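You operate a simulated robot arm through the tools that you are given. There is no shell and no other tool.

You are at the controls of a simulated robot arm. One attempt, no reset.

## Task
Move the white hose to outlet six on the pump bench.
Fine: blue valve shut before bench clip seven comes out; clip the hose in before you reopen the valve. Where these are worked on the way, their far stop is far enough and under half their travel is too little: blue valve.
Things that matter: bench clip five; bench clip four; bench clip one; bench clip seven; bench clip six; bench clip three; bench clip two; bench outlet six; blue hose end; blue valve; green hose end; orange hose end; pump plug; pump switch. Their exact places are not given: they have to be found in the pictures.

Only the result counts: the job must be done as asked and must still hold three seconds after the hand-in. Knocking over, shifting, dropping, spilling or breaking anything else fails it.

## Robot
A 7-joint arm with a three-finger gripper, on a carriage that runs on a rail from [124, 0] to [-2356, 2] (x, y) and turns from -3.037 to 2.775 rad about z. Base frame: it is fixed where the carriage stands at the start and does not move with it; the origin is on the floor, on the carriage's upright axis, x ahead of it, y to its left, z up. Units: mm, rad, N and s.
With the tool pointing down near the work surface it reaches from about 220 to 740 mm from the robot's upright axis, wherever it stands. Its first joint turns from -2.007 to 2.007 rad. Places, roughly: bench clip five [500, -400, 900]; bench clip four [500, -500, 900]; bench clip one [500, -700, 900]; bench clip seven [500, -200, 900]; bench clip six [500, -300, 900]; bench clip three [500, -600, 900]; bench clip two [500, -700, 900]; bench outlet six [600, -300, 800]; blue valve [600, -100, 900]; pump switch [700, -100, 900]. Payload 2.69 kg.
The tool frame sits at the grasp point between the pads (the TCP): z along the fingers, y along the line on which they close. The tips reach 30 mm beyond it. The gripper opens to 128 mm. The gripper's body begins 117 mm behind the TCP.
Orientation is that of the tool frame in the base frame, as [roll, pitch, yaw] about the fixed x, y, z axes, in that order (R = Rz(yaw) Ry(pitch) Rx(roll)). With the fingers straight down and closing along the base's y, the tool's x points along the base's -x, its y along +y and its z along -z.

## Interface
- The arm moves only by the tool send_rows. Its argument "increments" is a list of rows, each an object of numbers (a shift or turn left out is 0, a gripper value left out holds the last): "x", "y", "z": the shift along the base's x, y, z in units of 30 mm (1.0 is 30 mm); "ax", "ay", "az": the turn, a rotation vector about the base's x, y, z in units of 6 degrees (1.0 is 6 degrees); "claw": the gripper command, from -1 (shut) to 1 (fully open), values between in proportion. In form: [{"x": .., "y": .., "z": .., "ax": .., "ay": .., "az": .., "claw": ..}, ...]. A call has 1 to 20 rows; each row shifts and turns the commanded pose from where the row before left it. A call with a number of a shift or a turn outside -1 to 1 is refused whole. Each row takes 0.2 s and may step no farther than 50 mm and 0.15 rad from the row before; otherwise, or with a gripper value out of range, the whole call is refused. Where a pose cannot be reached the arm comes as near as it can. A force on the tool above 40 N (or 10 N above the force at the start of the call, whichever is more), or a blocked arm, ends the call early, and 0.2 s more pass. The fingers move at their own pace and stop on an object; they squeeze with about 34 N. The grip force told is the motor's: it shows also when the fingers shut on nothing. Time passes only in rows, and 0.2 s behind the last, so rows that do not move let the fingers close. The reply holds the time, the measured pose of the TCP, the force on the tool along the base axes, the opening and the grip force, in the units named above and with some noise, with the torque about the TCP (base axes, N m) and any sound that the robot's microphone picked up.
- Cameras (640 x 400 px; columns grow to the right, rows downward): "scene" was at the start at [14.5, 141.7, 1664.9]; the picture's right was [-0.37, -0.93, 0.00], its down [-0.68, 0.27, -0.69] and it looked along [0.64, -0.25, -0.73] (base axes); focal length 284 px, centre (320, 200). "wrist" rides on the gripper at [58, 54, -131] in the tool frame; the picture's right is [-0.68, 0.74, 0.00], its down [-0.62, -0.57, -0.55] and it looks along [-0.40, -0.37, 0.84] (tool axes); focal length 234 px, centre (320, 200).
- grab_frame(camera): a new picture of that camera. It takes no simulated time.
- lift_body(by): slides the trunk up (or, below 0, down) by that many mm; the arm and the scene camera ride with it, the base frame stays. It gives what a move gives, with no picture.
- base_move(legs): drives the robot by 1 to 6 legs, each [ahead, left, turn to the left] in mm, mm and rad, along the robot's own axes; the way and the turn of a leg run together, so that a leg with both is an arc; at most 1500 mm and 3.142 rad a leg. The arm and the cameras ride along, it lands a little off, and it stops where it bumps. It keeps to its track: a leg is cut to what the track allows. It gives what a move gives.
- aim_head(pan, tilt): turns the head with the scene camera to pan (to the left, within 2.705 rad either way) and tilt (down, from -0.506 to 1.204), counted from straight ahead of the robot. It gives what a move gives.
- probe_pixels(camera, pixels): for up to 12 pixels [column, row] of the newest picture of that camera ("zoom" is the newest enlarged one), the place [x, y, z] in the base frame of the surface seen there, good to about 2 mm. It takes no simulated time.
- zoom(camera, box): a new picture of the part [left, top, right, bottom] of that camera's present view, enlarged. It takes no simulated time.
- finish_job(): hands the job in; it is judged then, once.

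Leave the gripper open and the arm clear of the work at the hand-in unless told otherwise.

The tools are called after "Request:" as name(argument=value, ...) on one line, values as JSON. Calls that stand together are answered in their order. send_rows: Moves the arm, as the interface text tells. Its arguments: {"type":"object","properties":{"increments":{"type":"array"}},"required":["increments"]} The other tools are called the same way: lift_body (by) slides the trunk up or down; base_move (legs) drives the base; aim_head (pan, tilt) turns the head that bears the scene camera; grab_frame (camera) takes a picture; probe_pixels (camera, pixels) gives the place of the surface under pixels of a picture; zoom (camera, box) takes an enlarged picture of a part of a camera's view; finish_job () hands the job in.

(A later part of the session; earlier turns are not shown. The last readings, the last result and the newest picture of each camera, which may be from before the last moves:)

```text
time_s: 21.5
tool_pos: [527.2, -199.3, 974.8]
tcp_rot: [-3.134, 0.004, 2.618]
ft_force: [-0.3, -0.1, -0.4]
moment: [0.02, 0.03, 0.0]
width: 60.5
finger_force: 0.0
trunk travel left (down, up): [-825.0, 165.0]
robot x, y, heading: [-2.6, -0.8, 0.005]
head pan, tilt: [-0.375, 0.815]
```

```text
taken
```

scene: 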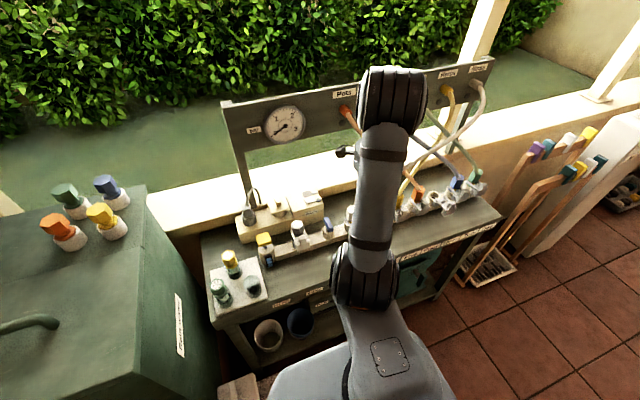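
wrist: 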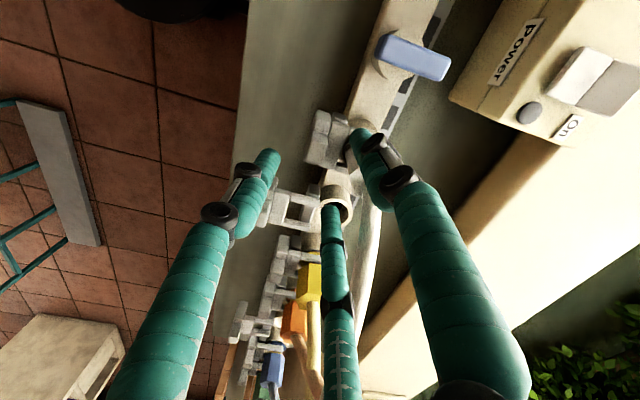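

Request:
zoom(camera="wrist", box=[270, 90, 390, 190])

Request:
probe_pixels(camera="zoom", pixels=[[260, 130], [300, 130], [255, 190], [285, 215], [230, 250], [310, 260], [350, 280], [260, 100], [290, 180], [300, 300], [440, 330], [420, 230]])

```text
4.00 times, centred on (330, 140) of wrist
```

zoom: 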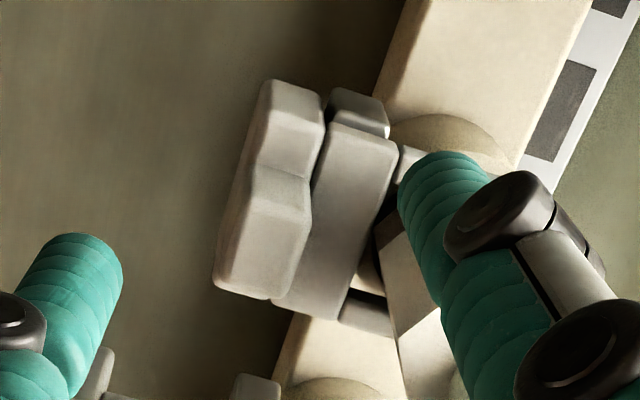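

```text
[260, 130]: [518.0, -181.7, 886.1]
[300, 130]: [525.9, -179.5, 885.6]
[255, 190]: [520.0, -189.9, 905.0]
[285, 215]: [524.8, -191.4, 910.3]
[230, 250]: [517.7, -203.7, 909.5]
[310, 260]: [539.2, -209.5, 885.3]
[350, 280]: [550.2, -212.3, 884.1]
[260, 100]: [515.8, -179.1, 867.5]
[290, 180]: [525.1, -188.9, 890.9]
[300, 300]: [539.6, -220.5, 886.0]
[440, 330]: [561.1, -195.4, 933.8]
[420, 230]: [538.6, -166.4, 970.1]
```

Request:
probe_pixels(camera="zoom", pixels=[[222, 278], [266, 292], [300, 215], [250, 180], [240, 200], [285, 270], [262, 240], [305, 195]])

```text
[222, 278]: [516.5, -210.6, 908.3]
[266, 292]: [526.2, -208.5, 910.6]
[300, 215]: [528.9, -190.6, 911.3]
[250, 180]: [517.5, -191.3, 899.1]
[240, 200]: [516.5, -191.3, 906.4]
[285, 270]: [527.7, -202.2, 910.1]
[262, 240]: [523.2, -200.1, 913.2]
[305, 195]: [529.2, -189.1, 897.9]
```

The tab's centre is (523, −200) and the TCP sits ~4 mm behind it, as planned. Descend 53 mm so the tips stop just above the clip body (z≈892).

Request:
send_rows(increments=[{"z": -0.6}, {"z": -0.6}, {"z": -0.567}, {}])

Request:
grab_frame(camera="wrist")

```text
time_s: 22.5
tool_pos: [527.1, -199.8, 921.7]
tcp_rot: [-3.136, 0.005, 2.617]
ft_force: [0.2, -0.4, 0.0]
moment: [0.01, 0.04, 0.06]
width: 60.4
finger_force: 0.0
trunk travel left (down, up): [-825.0, 165.0]
robot x, y, heading: [-0.3, -1.7, 0.001]
head pan, tilt: [-0.375, 0.815]
```

```text
taken
```

wrist: 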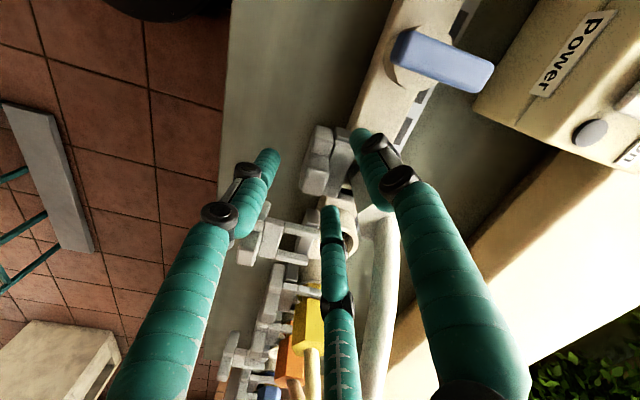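

No contact yet. I'll close the jaws gently toward ≈23 mm and see how they meet the tab.

Request:
send_rows(increments=[{"claw": -0.64}, {}, {}])

Request:
zoom(camera="wrist", box=[260, 90, 400, 210])

```text
time_s: 23.3
tool_pos: [527.6, -199.7, 921.8]
tcp_rot: [-3.133, 0.002, 2.616]
ft_force: [-0.1, -1.0, 0.1]
moment: [-0.02, 0.02, -0.03]
width: 24.2
finger_force: 0.9
trunk travel left (down, up): [-825.0, 165.0]
robot x, y, heading: [0.9, -0.2, 0.005]
head pan, tilt: [-0.375, 0.815]
```

```text
3.33 times, centred on (330, 150) of wrist
```

zoom: 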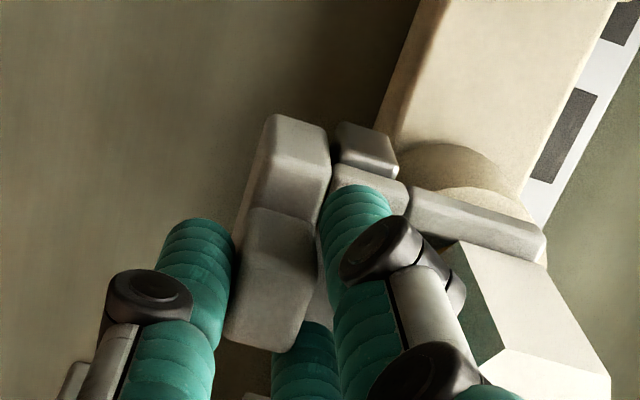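

The tab sits between the front jaw and the two rear jaws. Tighten fully.

Request:
send_rows(increments=[{"claw": -1}, {}, {}])

```text
time_s: 24.1
tool_pos: [528.1, -199.4, 921.2]
tcp_rot: [-3.138, 0.001, 2.615]
ft_force: [-0.1, -3.5, -1.0]
moment: [-0.08, 0.14, -0.04]
width: 22.4
finger_force: 43.7
trunk travel left (down, up): [-825.0, 165.0]
robot x, y, heading: [-0.6, -2.0, 0.006]
head pan, tilt: [-0.375, 0.815]
```

Firm grip with a small net force. Now pull toward −x in small steps.

Request:
send_rows(increments=[{"x": -0.15}, {"x": -0.15}, {"x": -0.15}, {}])

```text
time_s: 25.1
tool_pos: [513.9, -199.9, 922.5]
tcp_rot: [-3.136, 0.002, 2.616]
ft_force: [-1.1, -4.4, 1.6]
moment: [-0.09, -0.36, -0.06]
width: 22.3
finger_force: 44.8
trunk travel left (down, up): [-825.0, 165.0]
robot x, y, heading: [-2.5, -1.5, 0.0]
head pan, tilt: [-0.375, 0.815]
```

It slides easily (14 mm so far). Continue to ≈32 mm total, matching clip six's out position.

Request:
send_rows(increments=[{"x": -0.15}, {"x": -0.15}, {"x": -0.15}, {"x": -0.1}, {}])

Request:
grab_frame(camera="wrist")

```text
time_s: 26.3
tool_pos: [497.6, -201.5, 923.2]
tcp_rot: [-3.135, 0.002, 2.616]
ft_force: [0.5, -5.8, 0.0]
moment: [-0.11, -0.21, 0.02]
width: 22.2
finger_force: 44.5
trunk travel left (down, up): [-825.0, 165.0]
robot x, y, heading: [-0.7, 0.4, 0.0]
head pan, tilt: [-0.375, 0.815]
```

```text
taken
```

wrist: 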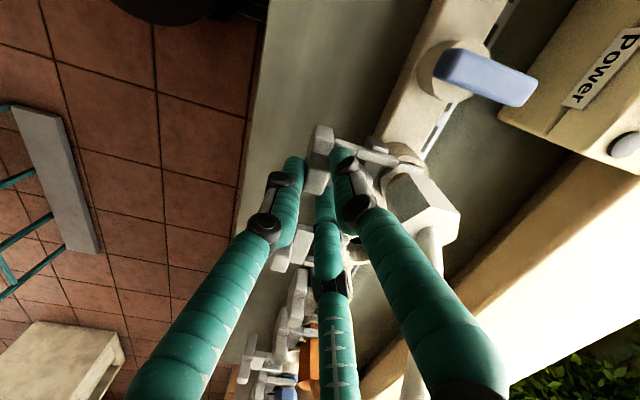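

Moved ≈30 mm. By clip six's front face (x≈480 vs 516) full travel is ≈36 mm. Pull a few mm more in small steps.

Request:
send_rows(increments=[{"x": -0.07}, {"x": -0.07}, {"x": -0.05}, {}])

```text
time_s: 27.3
tool_pos: [490.9, -201.7, 922.4]
tcp_rot: [-3.134, 0.001, 2.615]
ft_force: [-0.3, -6.7, 1.3]
moment: [-0.09, 0.08, 0.02]
width: 22.2
finger_force: 44.7
trunk travel left (down, up): [-825.0, 165.0]
robot x, y, heading: [-1.3, -0.7, 0.008]
head pan, tilt: [-0.375, 0.815]
```

37 mm pulled with no stop felt. I'll compare clip seven with clip six now.

Request:
grab_frame(camera="wrist")

Request:
zoom(camera="wrist", box=[250, 100, 450, 300])

```text
taken
```

wrist: 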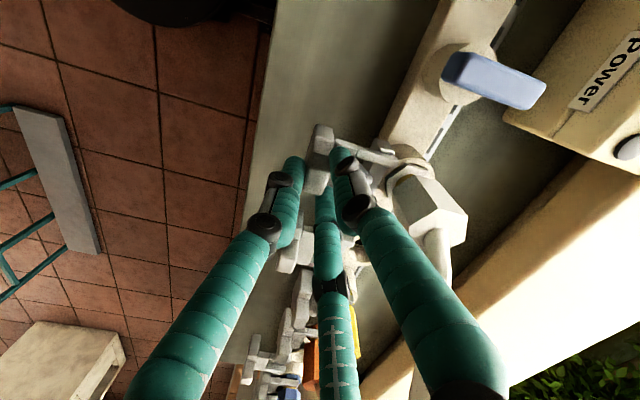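

```text
2.00 times, centred on (350, 200) of wrist
```

zoom: 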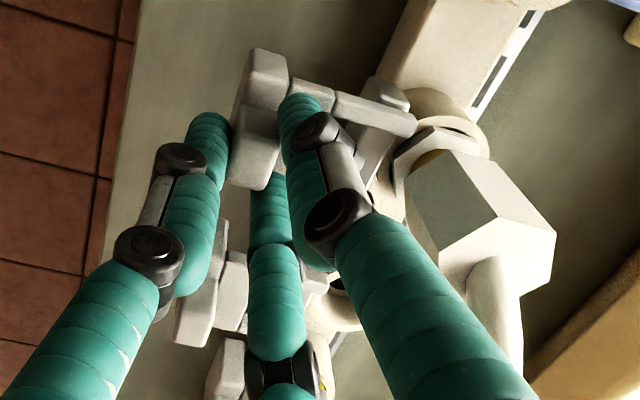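

Request:
probe_pixels(camera="zoom", pixels=[[245, 75], [235, 170], [262, 180], [280, 80], [200, 310], [180, 330], [230, 280], [210, 230], [400, 125], [365, 110], [225, 225], [430, 160]])

```text
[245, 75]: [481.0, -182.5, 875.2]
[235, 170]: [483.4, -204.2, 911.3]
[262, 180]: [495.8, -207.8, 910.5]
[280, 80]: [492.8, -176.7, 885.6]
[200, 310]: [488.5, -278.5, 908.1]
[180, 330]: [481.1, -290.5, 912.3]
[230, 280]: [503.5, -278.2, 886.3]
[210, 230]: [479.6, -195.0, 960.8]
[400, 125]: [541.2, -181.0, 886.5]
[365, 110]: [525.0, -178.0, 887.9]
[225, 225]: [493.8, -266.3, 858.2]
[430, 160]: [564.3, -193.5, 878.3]
```

Clip seven's front (x≈481) now matches clip six's. One tiny extra pull to feel for a stop, then release.

Request:
send_rows(increments=[{"x": -0.07}, {}])

```text
time_s: 27.9
tool_pos: [489.6, -200.1, 920.9]
tcp_rot: [-3.137, 0.004, 2.619]
ft_force: [3.2, -6.1, -1.0]
moment: [-0.05, 0.08, 0.0]
width: 22.5
finger_force: 45.3
trunk travel left (down, up): [-825.0, 165.0]
robot x, y, heading: [-1.9, 1.5, 0.004]
head pan, tilt: [-0.375, 0.815]
```

A stop is just felt (3 N). I'll open the jaws and lift 75 mm.

Request:
send_rows(increments=[{"claw": -0.1}, {}, {}, {"z": 0.5}, {"z": 1}, {"z": 1}, {}])

Request:
grab_frame(camera="wrist")

Request:
grab_frame(camera="scene")

```text
time_s: 29.5
tool_pos: [489.4, -200.2, 996.8]
tcp_rot: [-3.135, 0.003, 2.617]
ft_force: [-0.4, -0.1, -0.7]
moment: [0.02, 0.02, 0.01]
width: 57.5
finger_force: 0.1
trunk travel left (down, up): [-825.0, 165.0]
robot x, y, heading: [4.5, -0.2, 0.002]
head pan, tilt: [-0.375, 0.815]
```

```text
taken
```

wrist: 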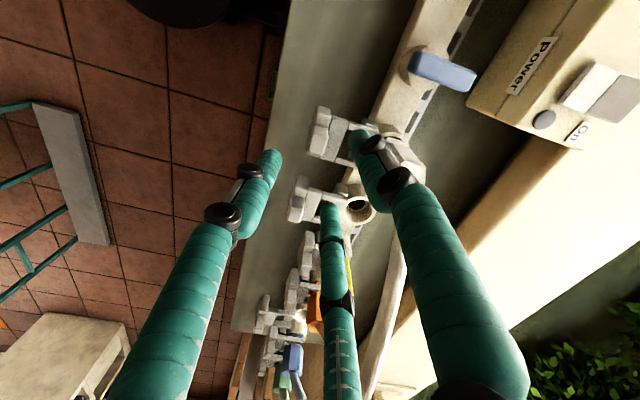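

```text
taken
```

scene: 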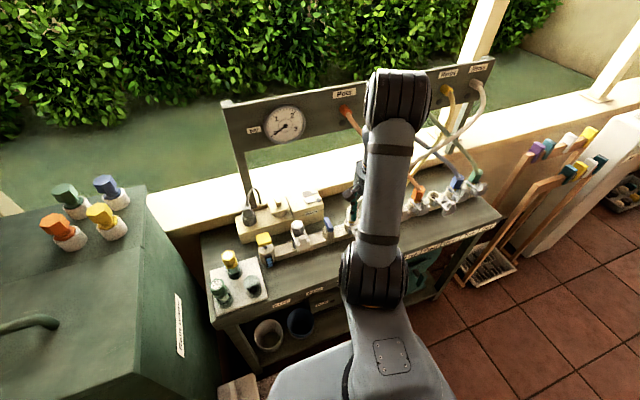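

Clip seven is out in line with clip six. I'll check where the orange hose runs, since it crosses toward "Pots" near the hand's future position.

Request:
probe_pixels(camera="scene", pixels=[[346, 113], [352, 121], [358, 130], [362, 136], [412, 182], [416, 190], [420, 158], [430, 150], [440, 140]])

Request:
zoom(camera="scene", box=[330, 90, 490, 220])

```text
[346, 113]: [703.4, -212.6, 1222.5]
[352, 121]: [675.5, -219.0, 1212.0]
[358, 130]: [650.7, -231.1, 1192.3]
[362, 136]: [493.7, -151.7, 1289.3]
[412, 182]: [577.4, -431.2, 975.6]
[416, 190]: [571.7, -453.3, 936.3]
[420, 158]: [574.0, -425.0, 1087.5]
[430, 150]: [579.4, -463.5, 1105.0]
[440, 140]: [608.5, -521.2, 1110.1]
```

```text
3.08 times, centred on (410, 155) of scene
```

zoom: 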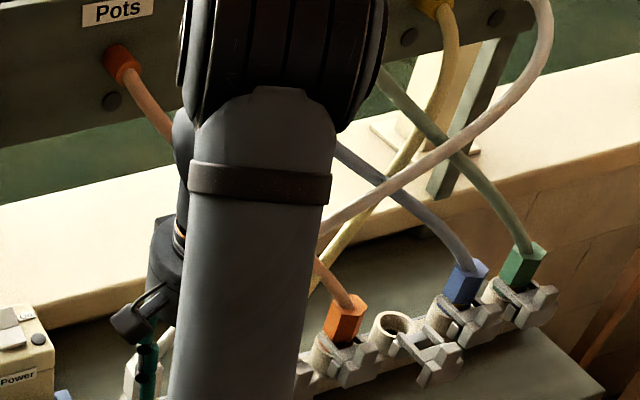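

The orange hose runs roughly straight from (572,−455,936) to (703,−212,1222), so near outlet six it passes at about x≈630, z≈1130. Next I'll turn to yaw 180° (jaws matching the hex flats) and move above the white hose end at (573.5, −199.5), at z≈1025.

Request:
send_rows(increments=[{"z": 0.95, "az": 1, "claw": 0.1}, {"x": 0.7, "az": 1}, {"x": 0.7, "az": 1}, {"x": 0.7, "az": 1}, {"x": 0.7, "az": 1}, {}])

Request:
grab_frame(camera="wrist")

Request:
grab_frame(camera="scene")

```text
time_s: 30.9
tool_pos: [575.2, -199.9, 1025.0]
tcp_rot: [-3.135, 0.001, -3.14]
ft_force: [0.4, -0.5, -0.7]
moment: [0.0, -0.01, -0.02]
width: 70.3
finger_force: 0.1
trunk travel left (down, up): [-825.0, 165.0]
robot x, y, heading: [1.5, -1.4, -0.002]
head pan, tilt: [-0.375, 0.815]
```

```text
taken
```

wrist: 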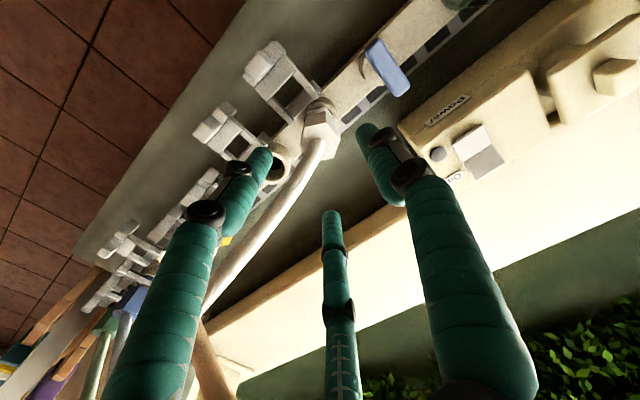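

```text
taken
```

scene: 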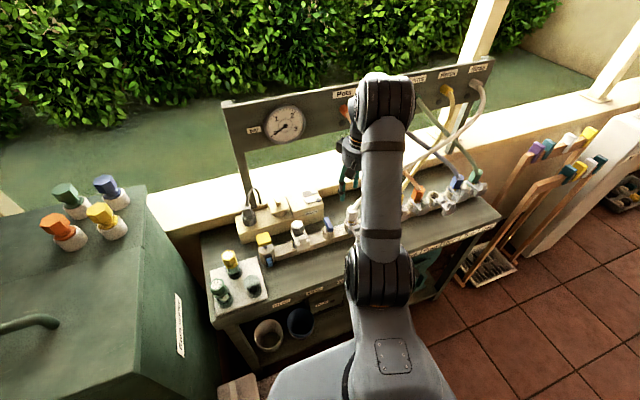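

Hose runs between the left and middle jaws, as wanted. I'll zoom on the hex to align it, and probe the orange hose at the lower left.

Request:
probe_pixels(camera="wrist", pixels=[[205, 340], [215, 370], [225, 392], [200, 330], [150, 395]])

Request:
zoom(camera="wrist", box=[260, 80, 360, 180])

Request:
probe_pixels(camera="zoom", pixels=[[250, 170], [335, 110], [400, 140], [425, 195], [330, 240], [350, 150], [300, 200], [400, 190], [330, 60], [120, 240], [90, 210], [190, 250]])

```text
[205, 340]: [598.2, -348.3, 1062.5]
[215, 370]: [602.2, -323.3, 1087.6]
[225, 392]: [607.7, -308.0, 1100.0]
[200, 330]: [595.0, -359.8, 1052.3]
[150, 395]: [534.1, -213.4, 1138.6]
```

```text
4.00 times, centred on (310, 130) of wrist
```

zoom: 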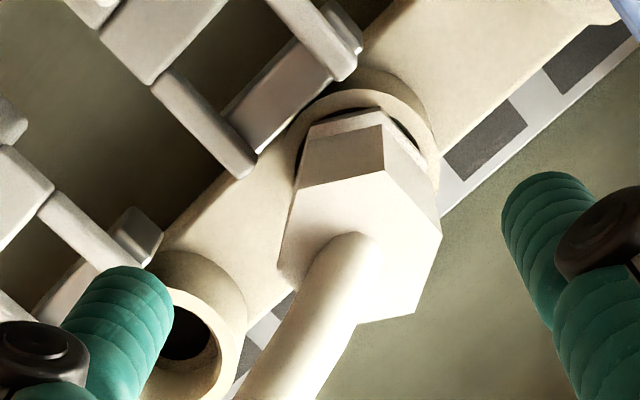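

```text
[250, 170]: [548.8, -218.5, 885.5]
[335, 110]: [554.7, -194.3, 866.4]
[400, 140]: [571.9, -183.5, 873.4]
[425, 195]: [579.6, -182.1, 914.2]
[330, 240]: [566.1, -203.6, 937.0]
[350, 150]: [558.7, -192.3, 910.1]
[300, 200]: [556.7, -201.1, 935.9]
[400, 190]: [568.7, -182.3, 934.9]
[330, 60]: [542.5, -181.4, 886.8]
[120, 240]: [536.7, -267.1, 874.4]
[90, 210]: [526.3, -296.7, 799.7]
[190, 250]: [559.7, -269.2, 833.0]
```

Orange hose: (598,−348,1062), (608,−308,1100), which lies close to where the palm will be at outlet six, so I'll move slowly there and watch forces. Hex centre is (573.5, −199.5). Descend onto it, jaws open 70 mm, to TCP z≈922.

Request:
send_rows(increments=[{"x": -0.05, "y": 0.01, "z": -0.7}, {"z": -0.7}, {"z": -0.7}, {"z": -0.7}, {"z": -0.63}, {}])

Request:
grab_frame(camera="wrist")

```text
time_s: 32.3
tool_pos: [571.4, -198.6, 922.5]
tcp_rot: [-3.136, 0.003, 3.141]
ft_force: [-0.5, 0.2, -0.2]
moment: [0.0, -0.03, -0.01]
width: 70.3
finger_force: 0.1
trunk travel left (down, up): [-825.0, 165.0]
robot x, y, heading: [1.8, 4.5, 0.004]
head pan, tilt: [-0.375, 0.815]
```

```text
taken
```

wrist: 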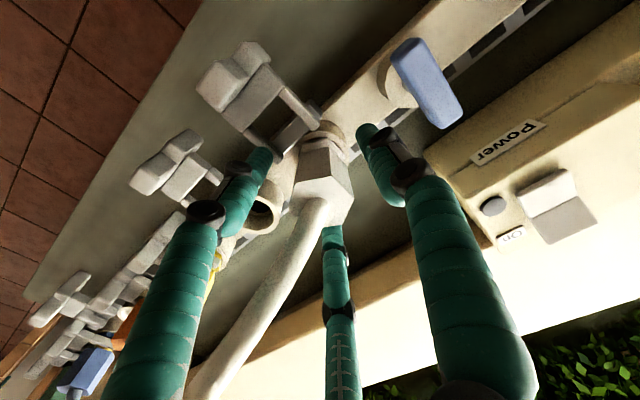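

The hex sits centred among the jaws. Close in two stages.

Request:
send_rows(increments=[{"claw": -0.38}, {}, {"claw": -1}, {}, {}])

Request:
grab_frame(camera="wrist")

```text
time_s: 33.5
tool_pos: [571.1, -200.0, 923.1]
tcp_rot: [-3.134, 0.001, 3.139]
ft_force: [0.9, -0.7, 0.4]
moment: [-0.02, 0.01, 0.01]
width: 36.6
finger_force: 34.0
trunk travel left (down, up): [-825.0, 165.0]
robot x, y, heading: [-0.9, -0.6, 0.0]
head pan, tilt: [-0.375, 0.815]
```

```text
taken
```

wrist: 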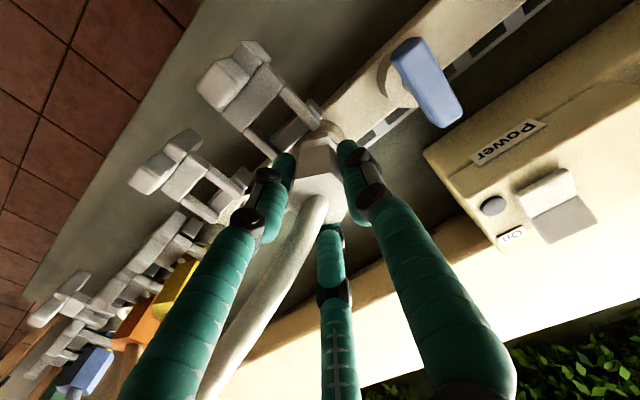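

Firm and centred (width 36.6, net force ≈1 N). Lift gently, 10 mm first.

Request:
send_rows(increments=[{"z": 0.11}, {"z": 0.11}, {"z": 0.11}, {}])

```text
time_s: 34.5
tool_pos: [571.8, -199.5, 932.8]
tcp_rot: [-3.135, 0.002, 3.139]
ft_force: [0.3, -0.6, -2.1]
moment: [-0.02, 0.0, 0.0]
width: 36.9
finger_force: 33.9
trunk travel left (down, up): [-825.0, 165.0]
robot x, y, heading: [3.4, -0.0, 0.003]
head pan, tilt: [-0.375, 0.815]
```

It lifts freely (≈2 N). Lift another 50 mm.

Request:
send_rows(increments=[{"z": 0.33}, {"z": 0.33}, {"z": 0.33}, {"z": 0.33}, {"z": 0.33}, {}])

Request:
grab_frame(camera="wrist")

Request:
grab_frame(camera="scene")

```text
time_s: 35.9
tool_pos: [571.9, -197.9, 981.9]
tcp_rot: [-3.137, 0.002, 3.14]
ft_force: [1.3, 0.5, -0.3]
moment: [-0.01, 0.0, -0.01]
width: 36.9
finger_force: 34.0
trunk travel left (down, up): [-825.0, 165.0]
robot x, y, heading: [2.0, 1.2, -0.002]
head pan, tilt: [-0.375, 0.815]
```

```text
taken
```

wrist: 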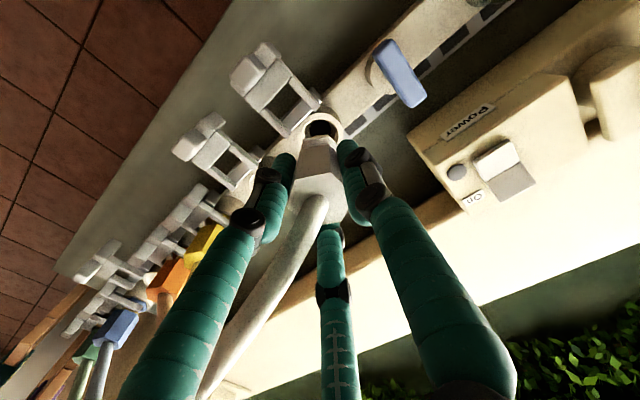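

```text
taken
```

scene: 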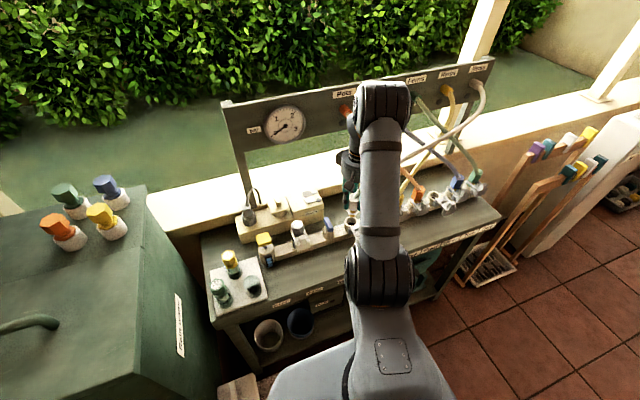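

The fitting is out of outlet seven. I'll zoom the scene to see the plug's lower end and the socket.

Request:
zoom(camera="scene", box=[320, 170, 380, 245])

Request:
zoom(camera="wrist", box=[230, 90, 370, 210])

Request:
probe_pixels(camera="zoom", pixels=[[420, 160], [395, 180], [420, 110], [455, 155], [440, 125], [390, 130], [170, 295], [110, 290], [85, 350], [60, 330], [420, 250], [135, 340]])

```text
5.33 times, centred on (350, 208) of scene
```

zoom: 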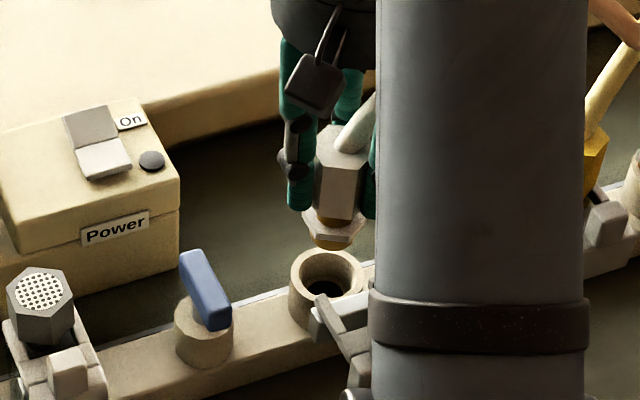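

```text
3.33 times, centred on (300, 150) of wrist
```

zoom: 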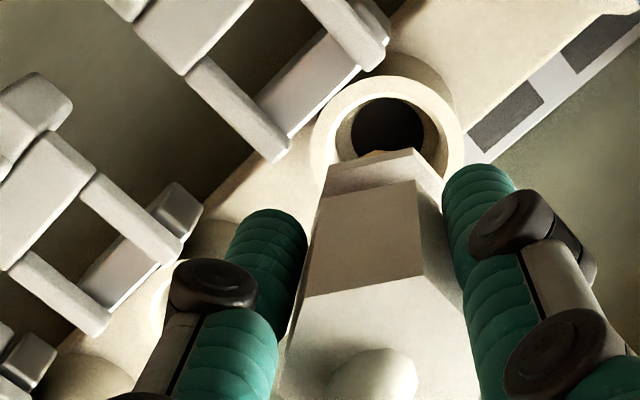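

```text
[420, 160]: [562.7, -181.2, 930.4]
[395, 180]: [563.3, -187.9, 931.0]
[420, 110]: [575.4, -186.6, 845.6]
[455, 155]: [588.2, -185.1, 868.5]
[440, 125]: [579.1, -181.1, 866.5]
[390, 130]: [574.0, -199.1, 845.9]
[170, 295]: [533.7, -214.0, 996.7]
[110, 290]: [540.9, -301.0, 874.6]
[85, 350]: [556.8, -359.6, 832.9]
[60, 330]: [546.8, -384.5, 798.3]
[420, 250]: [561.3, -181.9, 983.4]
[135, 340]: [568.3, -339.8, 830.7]
```

The plug has a short tapered tip (≈20 mm deep socket, rim z≈867). I need the exact pitch between outlets seven and six; socket six is hidden behind a jaw, so I'll compare matching features of clips seven, six and three (all out).

Request:
zoom(camera="wrist", box=[220, 30, 340, 130])

Request:
probe_pixels(camera="zoom", pixels=[[165, 75], [200, 130], [175, 180], [210, 160], [245, 200], [325, 250], [335, 290], [280, 335], [300, 315], [405, 285], [250, 210], [330, 265]])

Request:
zoom(camera="wrist", box=[160, 100, 280, 200])

```text
4.00 times, centred on (280, 80) of wrist
```

zoom: 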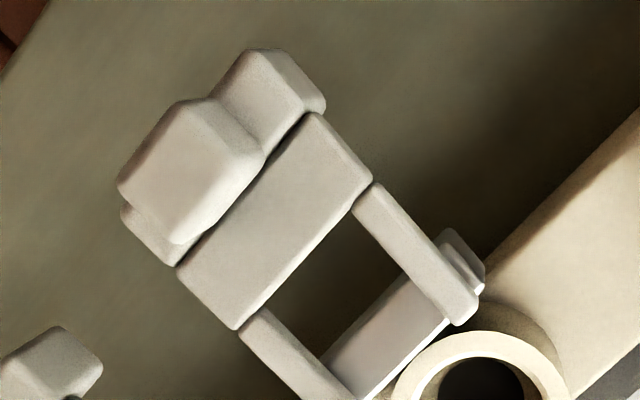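

```text
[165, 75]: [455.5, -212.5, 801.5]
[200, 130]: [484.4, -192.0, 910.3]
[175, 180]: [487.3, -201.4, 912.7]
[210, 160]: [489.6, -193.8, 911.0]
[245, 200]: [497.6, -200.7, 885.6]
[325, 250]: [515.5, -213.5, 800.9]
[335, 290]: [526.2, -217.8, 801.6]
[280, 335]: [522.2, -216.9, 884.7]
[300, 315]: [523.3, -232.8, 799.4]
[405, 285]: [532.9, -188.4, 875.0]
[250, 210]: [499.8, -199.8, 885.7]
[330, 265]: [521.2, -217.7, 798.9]
```

```text
4.00 times, centred on (220, 150) of wrist
```

zoom: 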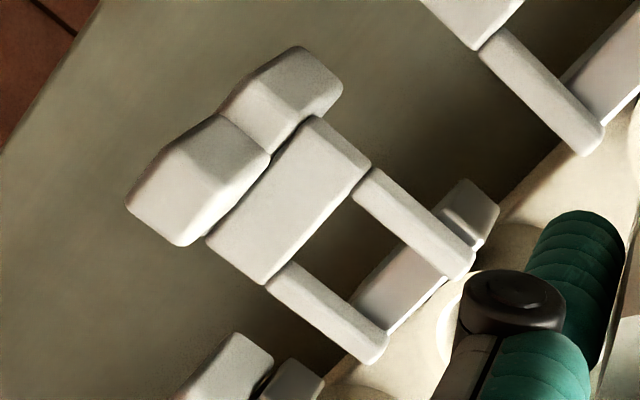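

Request:
probe_pixels(camera="zoom", pixels=[[312, 125], [362, 166], [263, 275], [214, 240], [290, 200], [372, 180], [462, 265], [375, 355], [278, 280], [200, 165], [330, 75], [455, 250]])

Request:
zoom(camera="wrist", box=[220, 30, 340, 130])

Request:
probe_pixels(camera="zoom", pixels=[[312, 121], [364, 180], [236, 322], [184, 268], [275, 215], [375, 195], [465, 310], [250, 325], [175, 170], [310, 85], [490, 385], [480, 345]])

```text
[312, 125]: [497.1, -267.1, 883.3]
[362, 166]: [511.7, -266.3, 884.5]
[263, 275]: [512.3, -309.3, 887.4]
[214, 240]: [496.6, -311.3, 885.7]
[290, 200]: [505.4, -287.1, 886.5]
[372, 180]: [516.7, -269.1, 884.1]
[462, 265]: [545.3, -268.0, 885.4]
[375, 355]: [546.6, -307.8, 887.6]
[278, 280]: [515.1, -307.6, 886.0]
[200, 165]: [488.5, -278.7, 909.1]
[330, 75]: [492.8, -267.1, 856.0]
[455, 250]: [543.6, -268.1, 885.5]
```

```text
4.00 times, centred on (280, 80) of wrist
```

zoom: 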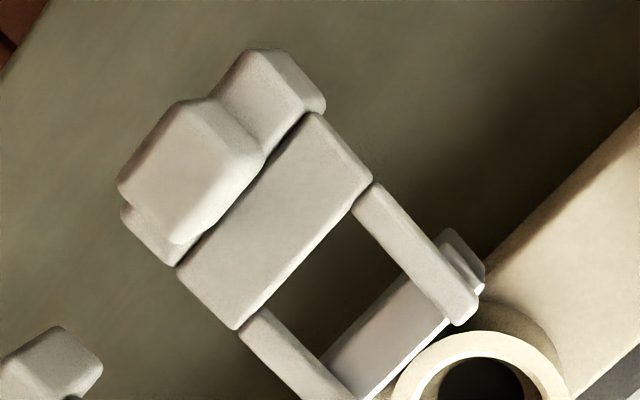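

```text
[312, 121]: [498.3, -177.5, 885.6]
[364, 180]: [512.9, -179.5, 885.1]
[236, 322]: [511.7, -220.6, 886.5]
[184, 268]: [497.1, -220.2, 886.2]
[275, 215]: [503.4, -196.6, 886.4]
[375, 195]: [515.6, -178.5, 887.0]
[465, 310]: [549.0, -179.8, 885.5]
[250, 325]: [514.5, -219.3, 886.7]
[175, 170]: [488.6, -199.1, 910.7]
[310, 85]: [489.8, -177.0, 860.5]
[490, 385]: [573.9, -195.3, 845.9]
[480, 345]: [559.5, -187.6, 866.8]
```

Clip seven's centre is y≈−199.4, clip six's ≈−288.4. I'll use clip three (also out) for a longer baseline.

Request:
zoom(camera="wrist", box=[70, 220, 166, 300])

```text
5.00 times, centred on (118, 260) of wrist
```

zoom: 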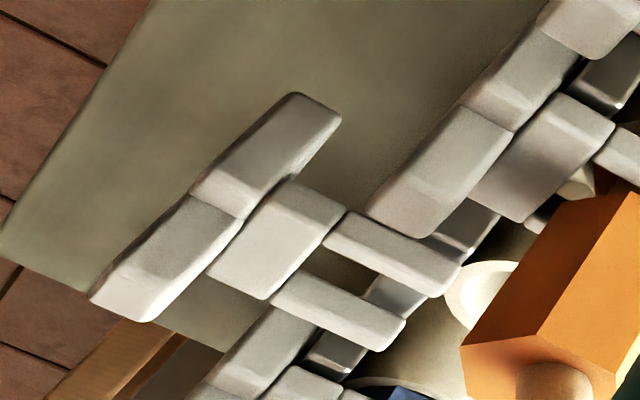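

Request:
probe_pixels(camera="zoom", pixels=[[290, 185], [338, 212], [265, 294], [214, 270], [278, 235], [345, 222], [450, 272], [275, 300], [395, 335], [500, 385], [490, 290], [465, 300]])

```text
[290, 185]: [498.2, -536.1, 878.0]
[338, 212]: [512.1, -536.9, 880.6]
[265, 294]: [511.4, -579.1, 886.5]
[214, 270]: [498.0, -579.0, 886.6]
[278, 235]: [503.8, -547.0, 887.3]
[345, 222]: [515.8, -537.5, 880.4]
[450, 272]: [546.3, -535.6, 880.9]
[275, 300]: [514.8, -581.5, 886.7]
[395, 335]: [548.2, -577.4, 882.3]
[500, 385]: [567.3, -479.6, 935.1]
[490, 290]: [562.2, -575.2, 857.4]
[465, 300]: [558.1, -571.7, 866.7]
```

Clip three's centre is y≈−557.8, so the pitch ≈89.6 mm with no x skew. Now move −y in small steps, half way first, watching the force near the orange hose.

Request:
send_rows(increments=[{"y": -0.3}, {"y": -0.3}, {"y": -0.3}, {"y": -0.3}, {"y": -0.293}, {}])

Request:
grab_frame(camera="wrist")

Request:
grab_frame(camera="scene")

```text
time_s: 37.3
tool_pos: [572.0, -244.7, 981.3]
tcp_rot: [-3.135, 0.003, 3.139]
ft_force: [1.0, -0.1, -1.5]
moment: [0.02, 0.02, -0.01]
width: 36.9
finger_force: 33.7
trunk travel left (down, up): [-825.0, 165.0]
robot x, y, heading: [-0.9, 0.3, -0.0]
head pan, tilt: [-0.375, 0.815]
```

```text
taken
```

wrist: 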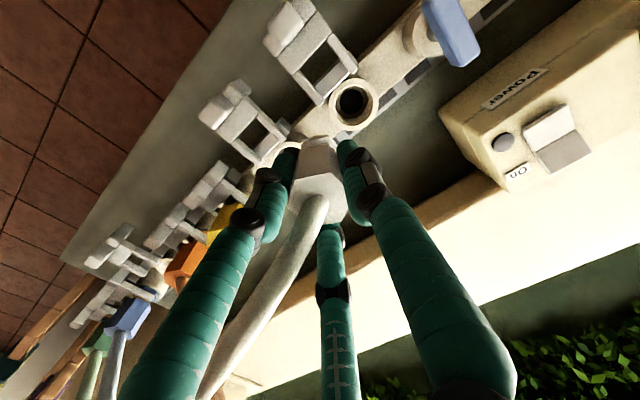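

```text
taken
```

scene: 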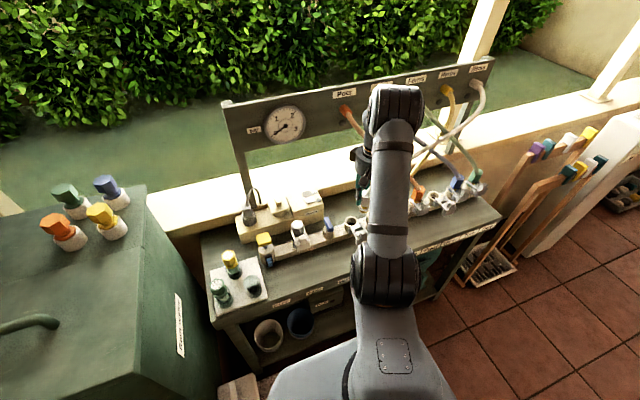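

No force though the palm should already be near the orange hose. I'll zoom the scene there.

Request:
zoom(camera="scene", box=[330, 90, 420, 160])

Request:
zoom(camera="scene", box=[330, 150, 390, 245])

```text
5.71 times, centred on (375, 125) of scene
```

zoom: 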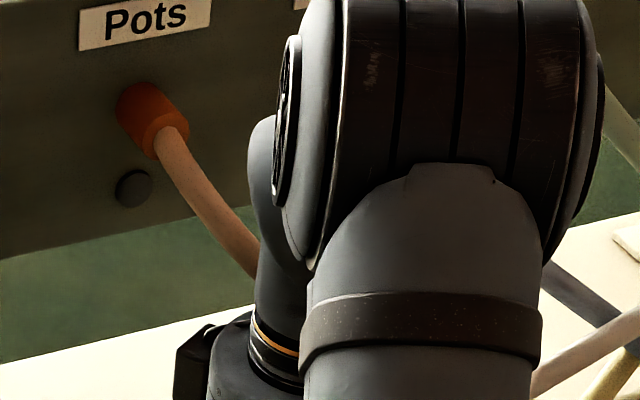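

```text
4.21 times, centred on (360, 198) of scene
```

zoom: 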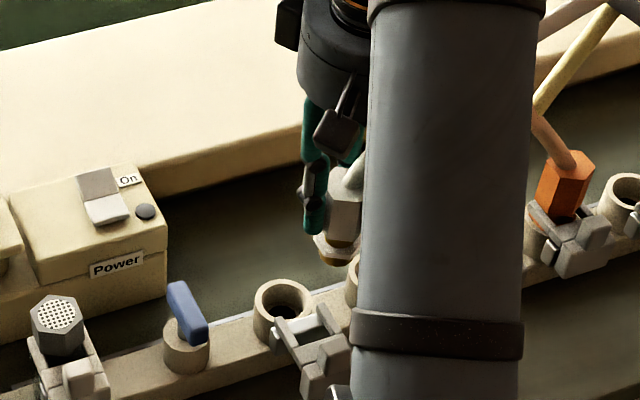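

Clear so far. Do the other half (44.8 mm) the same way.

Request:
send_rows(increments=[{"y": -0.3}, {"y": -0.3}, {"y": -0.3}, {"y": -0.3}, {"y": -0.293}, {}])

Request:
grab_frame(camera="wrist")

Request:
grab_frame(camera="scene")

```text
time_s: 38.7
tool_pos: [572.0, -290.1, 982.0]
tcp_rot: [-3.135, 0.002, 3.139]
ft_force: [-0.4, -0.1, -1.7]
moment: [-0.01, 0.01, 0.0]
width: 36.8
finger_force: 34.2
trunk travel left (down, up): [-825.0, 165.0]
robot x, y, heading: [-0.0, 1.5, 0.002]
head pan, tilt: [-0.375, 0.815]
```

```text
taken
```

wrist: 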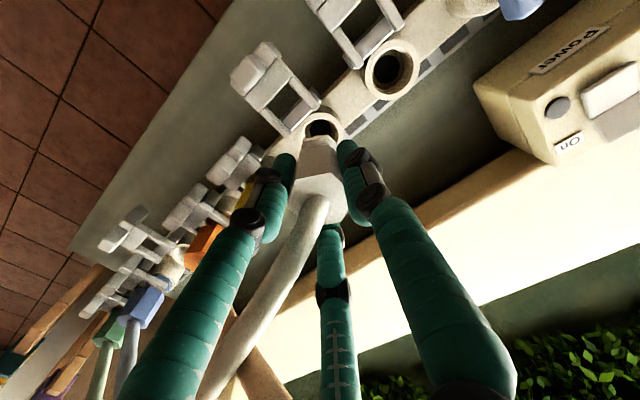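

```text
taken
```

scene: 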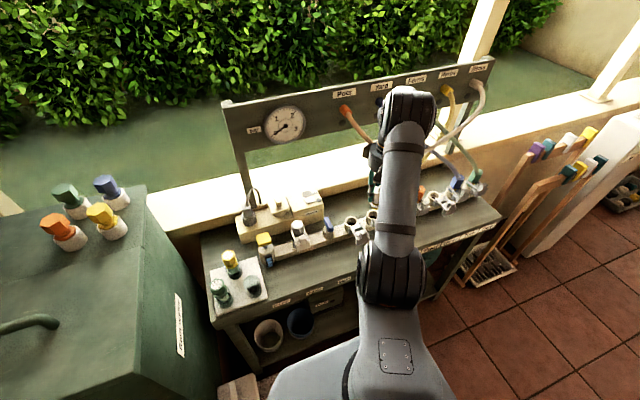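

No contact force. I'll compare with the view I had right above seven, same zoom box, to check alignment over socket six.

Request:
zoom(camera="wrist", box=[230, 90, 370, 210])

Request:
zoom(camera="scene", box=[340, 160, 400, 240])

```text
3.33 times, centred on (300, 150) of wrist
```

zoom: 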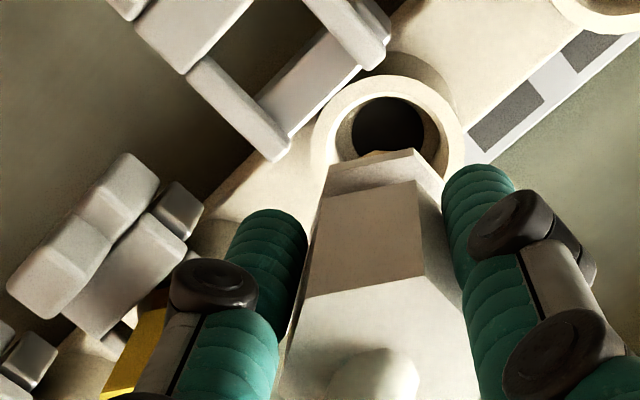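

```text
5.00 times, centred on (370, 200) of scene
```

zoom: 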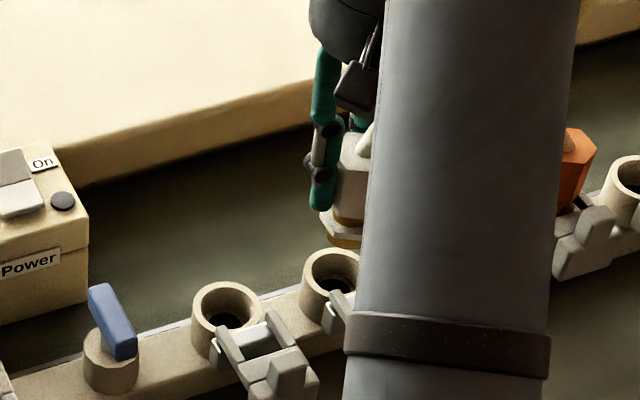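

Identical to the view above seven, so the alignment is good to well under a millimetre. Lower 40 mm, then the last 20 mm in small steps.

Request:
send_rows(increments=[{"z": -0.33}, {"z": -0.33}, {"z": -0.33}, {"z": -0.33}, {}])

Request:
send_rows(increments=[{"z": -0.1}, {"z": -0.1}, {"z": -0.1}, {"z": -0.1}, {"z": -0.1}, {"z": -0.1}, {"z": -0.06}, {}])

Request:
grab_frame(camera="wrist")

```text
time_s: 39.9
tool_pos: [571.2, -288.3, 942.2]
tcp_rot: [-3.137, 0.002, 3.14]
ft_force: [-0.6, -0.3, -1.8]
moment: [0.0, -0.04, 0.01]
width: 36.8
finger_force: 34.2
trunk travel left (down, up): [-825.0, 165.0]
robot x, y, heading: [1.2, -0.1, 0.005]
head pan, tilt: [-0.375, 0.815]
```

```text
time_s: 41.7
tool_pos: [572.4, -289.1, 922.9]
tcp_rot: [-3.135, 0.003, 3.141]
ft_force: [0.8, -0.7, 3.1]
moment: [0.06, -0.03, 0.0]
width: 36.8
finger_force: 33.8
trunk travel left (down, up): [-825.0, 165.0]
robot x, y, heading: [1.2, 2.1, 0.001]
head pan, tilt: [-0.375, 0.815]
```

```text
taken
```

wrist: 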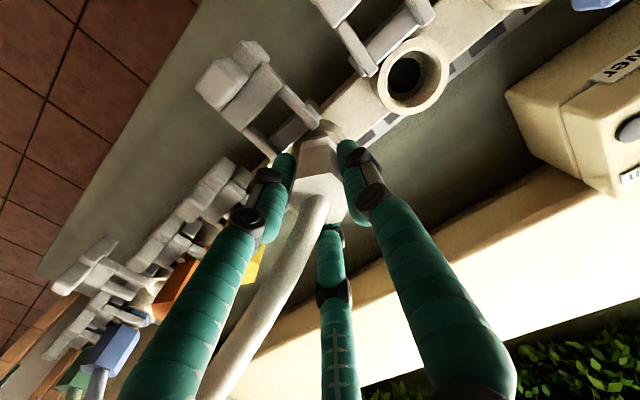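

It's back at z≈922.9 with a light upward force, so it looks seated. I'll press 1.5 mm to confirm it bottoms.

Request:
send_rows(increments=[{"z": -0.05}, {}])

Request:
zoom(camera="wrist", box=[250, 80, 390, 200])

```text
time_s: 42.3
tool_pos: [571.2, -288.9, 924.4]
tcp_rot: [-3.133, 0.007, 3.139]
ft_force: [1.1, -2.6, 18.8]
moment: [0.21, 0.07, -0.03]
width: 36.5
finger_force: 34.6
trunk travel left (down, up): [-825.0, 165.0]
robot x, y, heading: [1.9, 0.6, -0.003]
head pan, tilt: [-0.375, 0.815]
```

```text
3.33 times, centred on (320, 140) of wrist
```

zoom: 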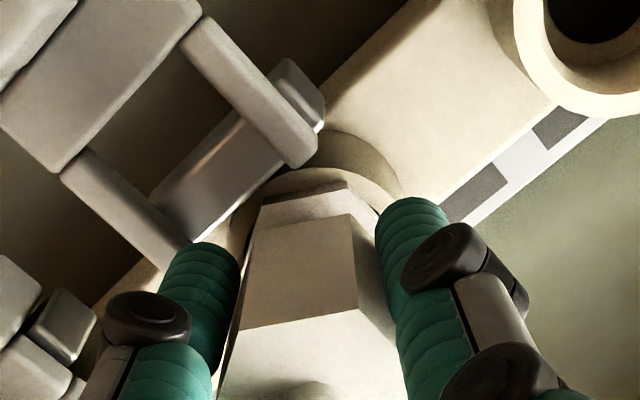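

18.8 N up: it has bottomed. Relieve the press, open the jaws to 70 mm and rise straight up.

Request:
send_rows(increments=[{"z": 0.05}, {"claw": 0.1}, {}, {}, {}])

Request:
grab_frame(camera="wrist")

```text
time_s: 43.5
tool_pos: [572.2, -289.1, 922.1]
tcp_rot: [-3.136, 0.001, 3.139]
ft_force: [-0.1, -0.8, -0.7]
moment: [-0.01, -0.03, 0.01]
width: 70.5
finger_force: 0.1
trunk travel left (down, up): [-825.0, 165.0]
robot x, y, heading: [-0.1, 2.0, 0.001]
head pan, tilt: [-0.375, 0.815]
```

```text
taken
```

wrist: 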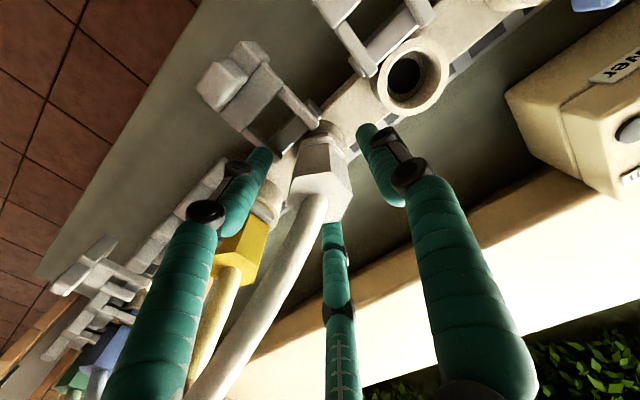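

The fitting stands in socket six by itself. Rise 103 mm, then I'll look at the clip and fitting.

Request:
send_rows(increments=[{"z": 0.5}, {"z": 0.7}, {"z": 0.75}, {"z": 0.75}, {"z": 0.75}, {}])

Request:
grab_frame(camera="wrist")

Request:
zoom(camera="wrist", box=[230, 60, 370, 200])

Request:
probe_pixels(camera="zoom", pixels=[[250, 170], [345, 150], [330, 200], [300, 240], [400, 190], [210, 60], [150, 60], [270, 130], [240, 95], [180, 110]])

```text
time_s: 44.9
tool_pos: [571.6, -289.5, 1025.1]
tcp_rot: [-3.135, 0.002, 3.14]
ft_force: [0.3, -0.3, 0.6]
moment: [0.0, 0.0, 0.0]
width: 70.3
finger_force: 0.0
trunk travel left (down, up): [-825.0, 165.0]
robot x, y, heading: [0.4, 0.3, 0.002]
head pan, tilt: [-0.375, 0.815]
```

```text
taken
```

wrist: 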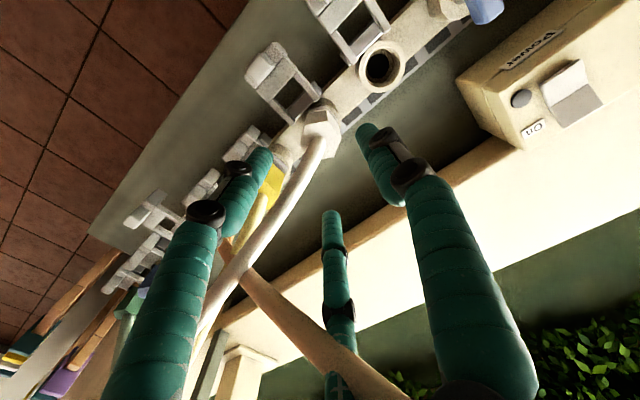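

```text
2.86 times, centred on (300, 130) of wrist
```

zoom: 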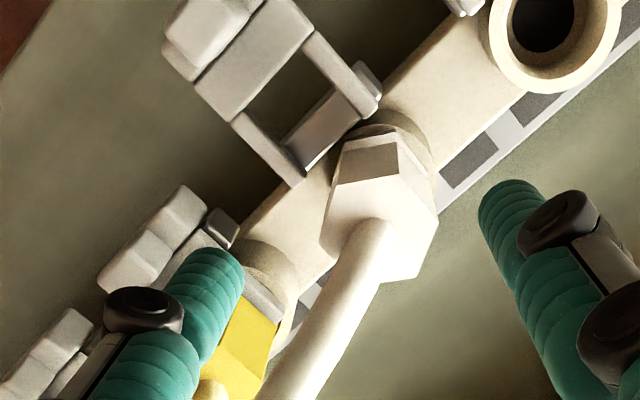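

```text
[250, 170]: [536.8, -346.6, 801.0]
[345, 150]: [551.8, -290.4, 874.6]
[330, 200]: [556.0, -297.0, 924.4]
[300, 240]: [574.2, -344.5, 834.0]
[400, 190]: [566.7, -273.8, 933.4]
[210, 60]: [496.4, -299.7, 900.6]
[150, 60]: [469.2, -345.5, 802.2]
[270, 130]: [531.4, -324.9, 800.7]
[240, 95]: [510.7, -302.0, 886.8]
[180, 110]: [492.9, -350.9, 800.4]
```

The white fitting is seated at six (hex top z≈935). Now clip six: I'll go back to the gripping yaw (150°), above its tab at about (490.5, −289), z≈975.

Request:
send_rows(increments=[{"x": -0.54, "az": -1, "claw": -0.06}, {"x": -0.54, "az": -1}, {"x": -0.54, "az": -1}, {"x": -0.54, "az": -1}, {"x": -0.54, "az": -1}, {"z": -0.8}, {"z": -0.87}, {}])

Request:
grab_frame(camera="wrist")

Request:
zoom(camera="wrist", box=[260, 90, 400, 210])

```text
time_s: 46.7
tool_pos: [489.7, -288.9, 975.7]
tcp_rot: [-3.135, 0.006, 2.617]
ft_force: [-0.7, -0.4, 0.7]
moment: [0.01, 0.0, 0.01]
width: 60.3
finger_force: 0.0
trunk travel left (down, up): [-825.0, 165.0]
robot x, y, heading: [-0.6, 0.9, 0.001]
head pan, tilt: [-0.375, 0.815]
```

```text
taken
```

wrist: 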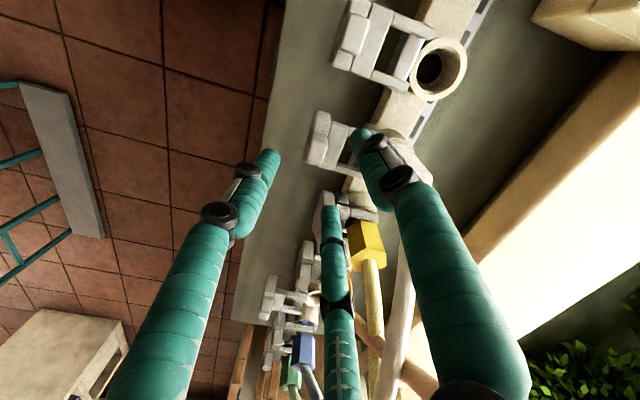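

```text
3.33 times, centred on (330, 150) of wrist
```

zoom: 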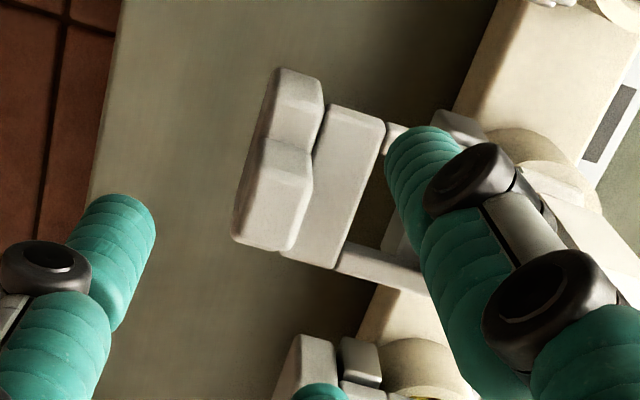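

Request:
probe_pixels(camera="zoom", pixels=[[240, 228], [285, 242], [302, 175], [262, 148], [270, 190], [255, 165], [298, 220], [345, 255], [385, 125]])

```text
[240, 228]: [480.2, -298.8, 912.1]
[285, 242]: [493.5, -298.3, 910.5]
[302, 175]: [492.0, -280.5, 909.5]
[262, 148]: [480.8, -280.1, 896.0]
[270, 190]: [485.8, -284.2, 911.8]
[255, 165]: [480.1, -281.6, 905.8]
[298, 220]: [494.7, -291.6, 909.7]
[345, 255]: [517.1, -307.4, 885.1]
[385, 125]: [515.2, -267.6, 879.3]
```

Tab six: x 480–494.5, y −279.5…−299.5, centre (487, −289.5), so the hand is placed as before relative to the tab. Descend 54 mm and close.

Request:
send_rows(increments=[{"x": 0.03, "y": -0.01, "z": -0.6}, {"z": -0.6}, {"z": -0.59}, {"claw": -0.64}, {}, {}])

Request:
send_rows(increments=[{"claw": -1}, {}, {}])

Request:
zoom(camera="wrist", box=[260, 90, 400, 210])

```text
time_s: 48.1
tool_pos: [492.4, -288.8, 922.1]
tcp_rot: [-3.134, 0.004, 2.615]
ft_force: [0.1, -0.2, -1.5]
moment: [-0.03, 0.01, 0.05]
width: 24.6
finger_force: 1.1
trunk travel left (down, up): [-825.0, 165.0]
robot x, y, heading: [-3.4, 2.0, 0.001]
head pan, tilt: [-0.375, 0.815]
```

```text
time_s: 48.9
tool_pos: [491.2, -290.0, 921.8]
tcp_rot: [-3.136, 0.003, 2.615]
ft_force: [0.1, -3.6, -0.2]
moment: [-0.13, 0.06, -0.08]
width: 22.4
finger_force: 43.9
trunk travel left (down, up): [-825.0, 165.0]
robot x, y, heading: [-0.8, -0.5, -0.0]
head pan, tilt: [-0.375, 0.815]
```

```text
3.33 times, centred on (330, 150) of wrist
```

zoom: 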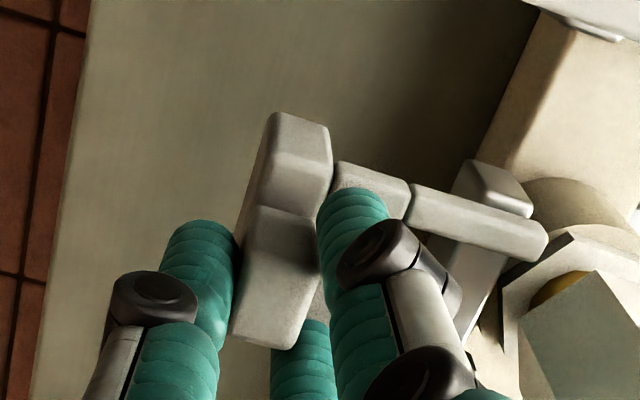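

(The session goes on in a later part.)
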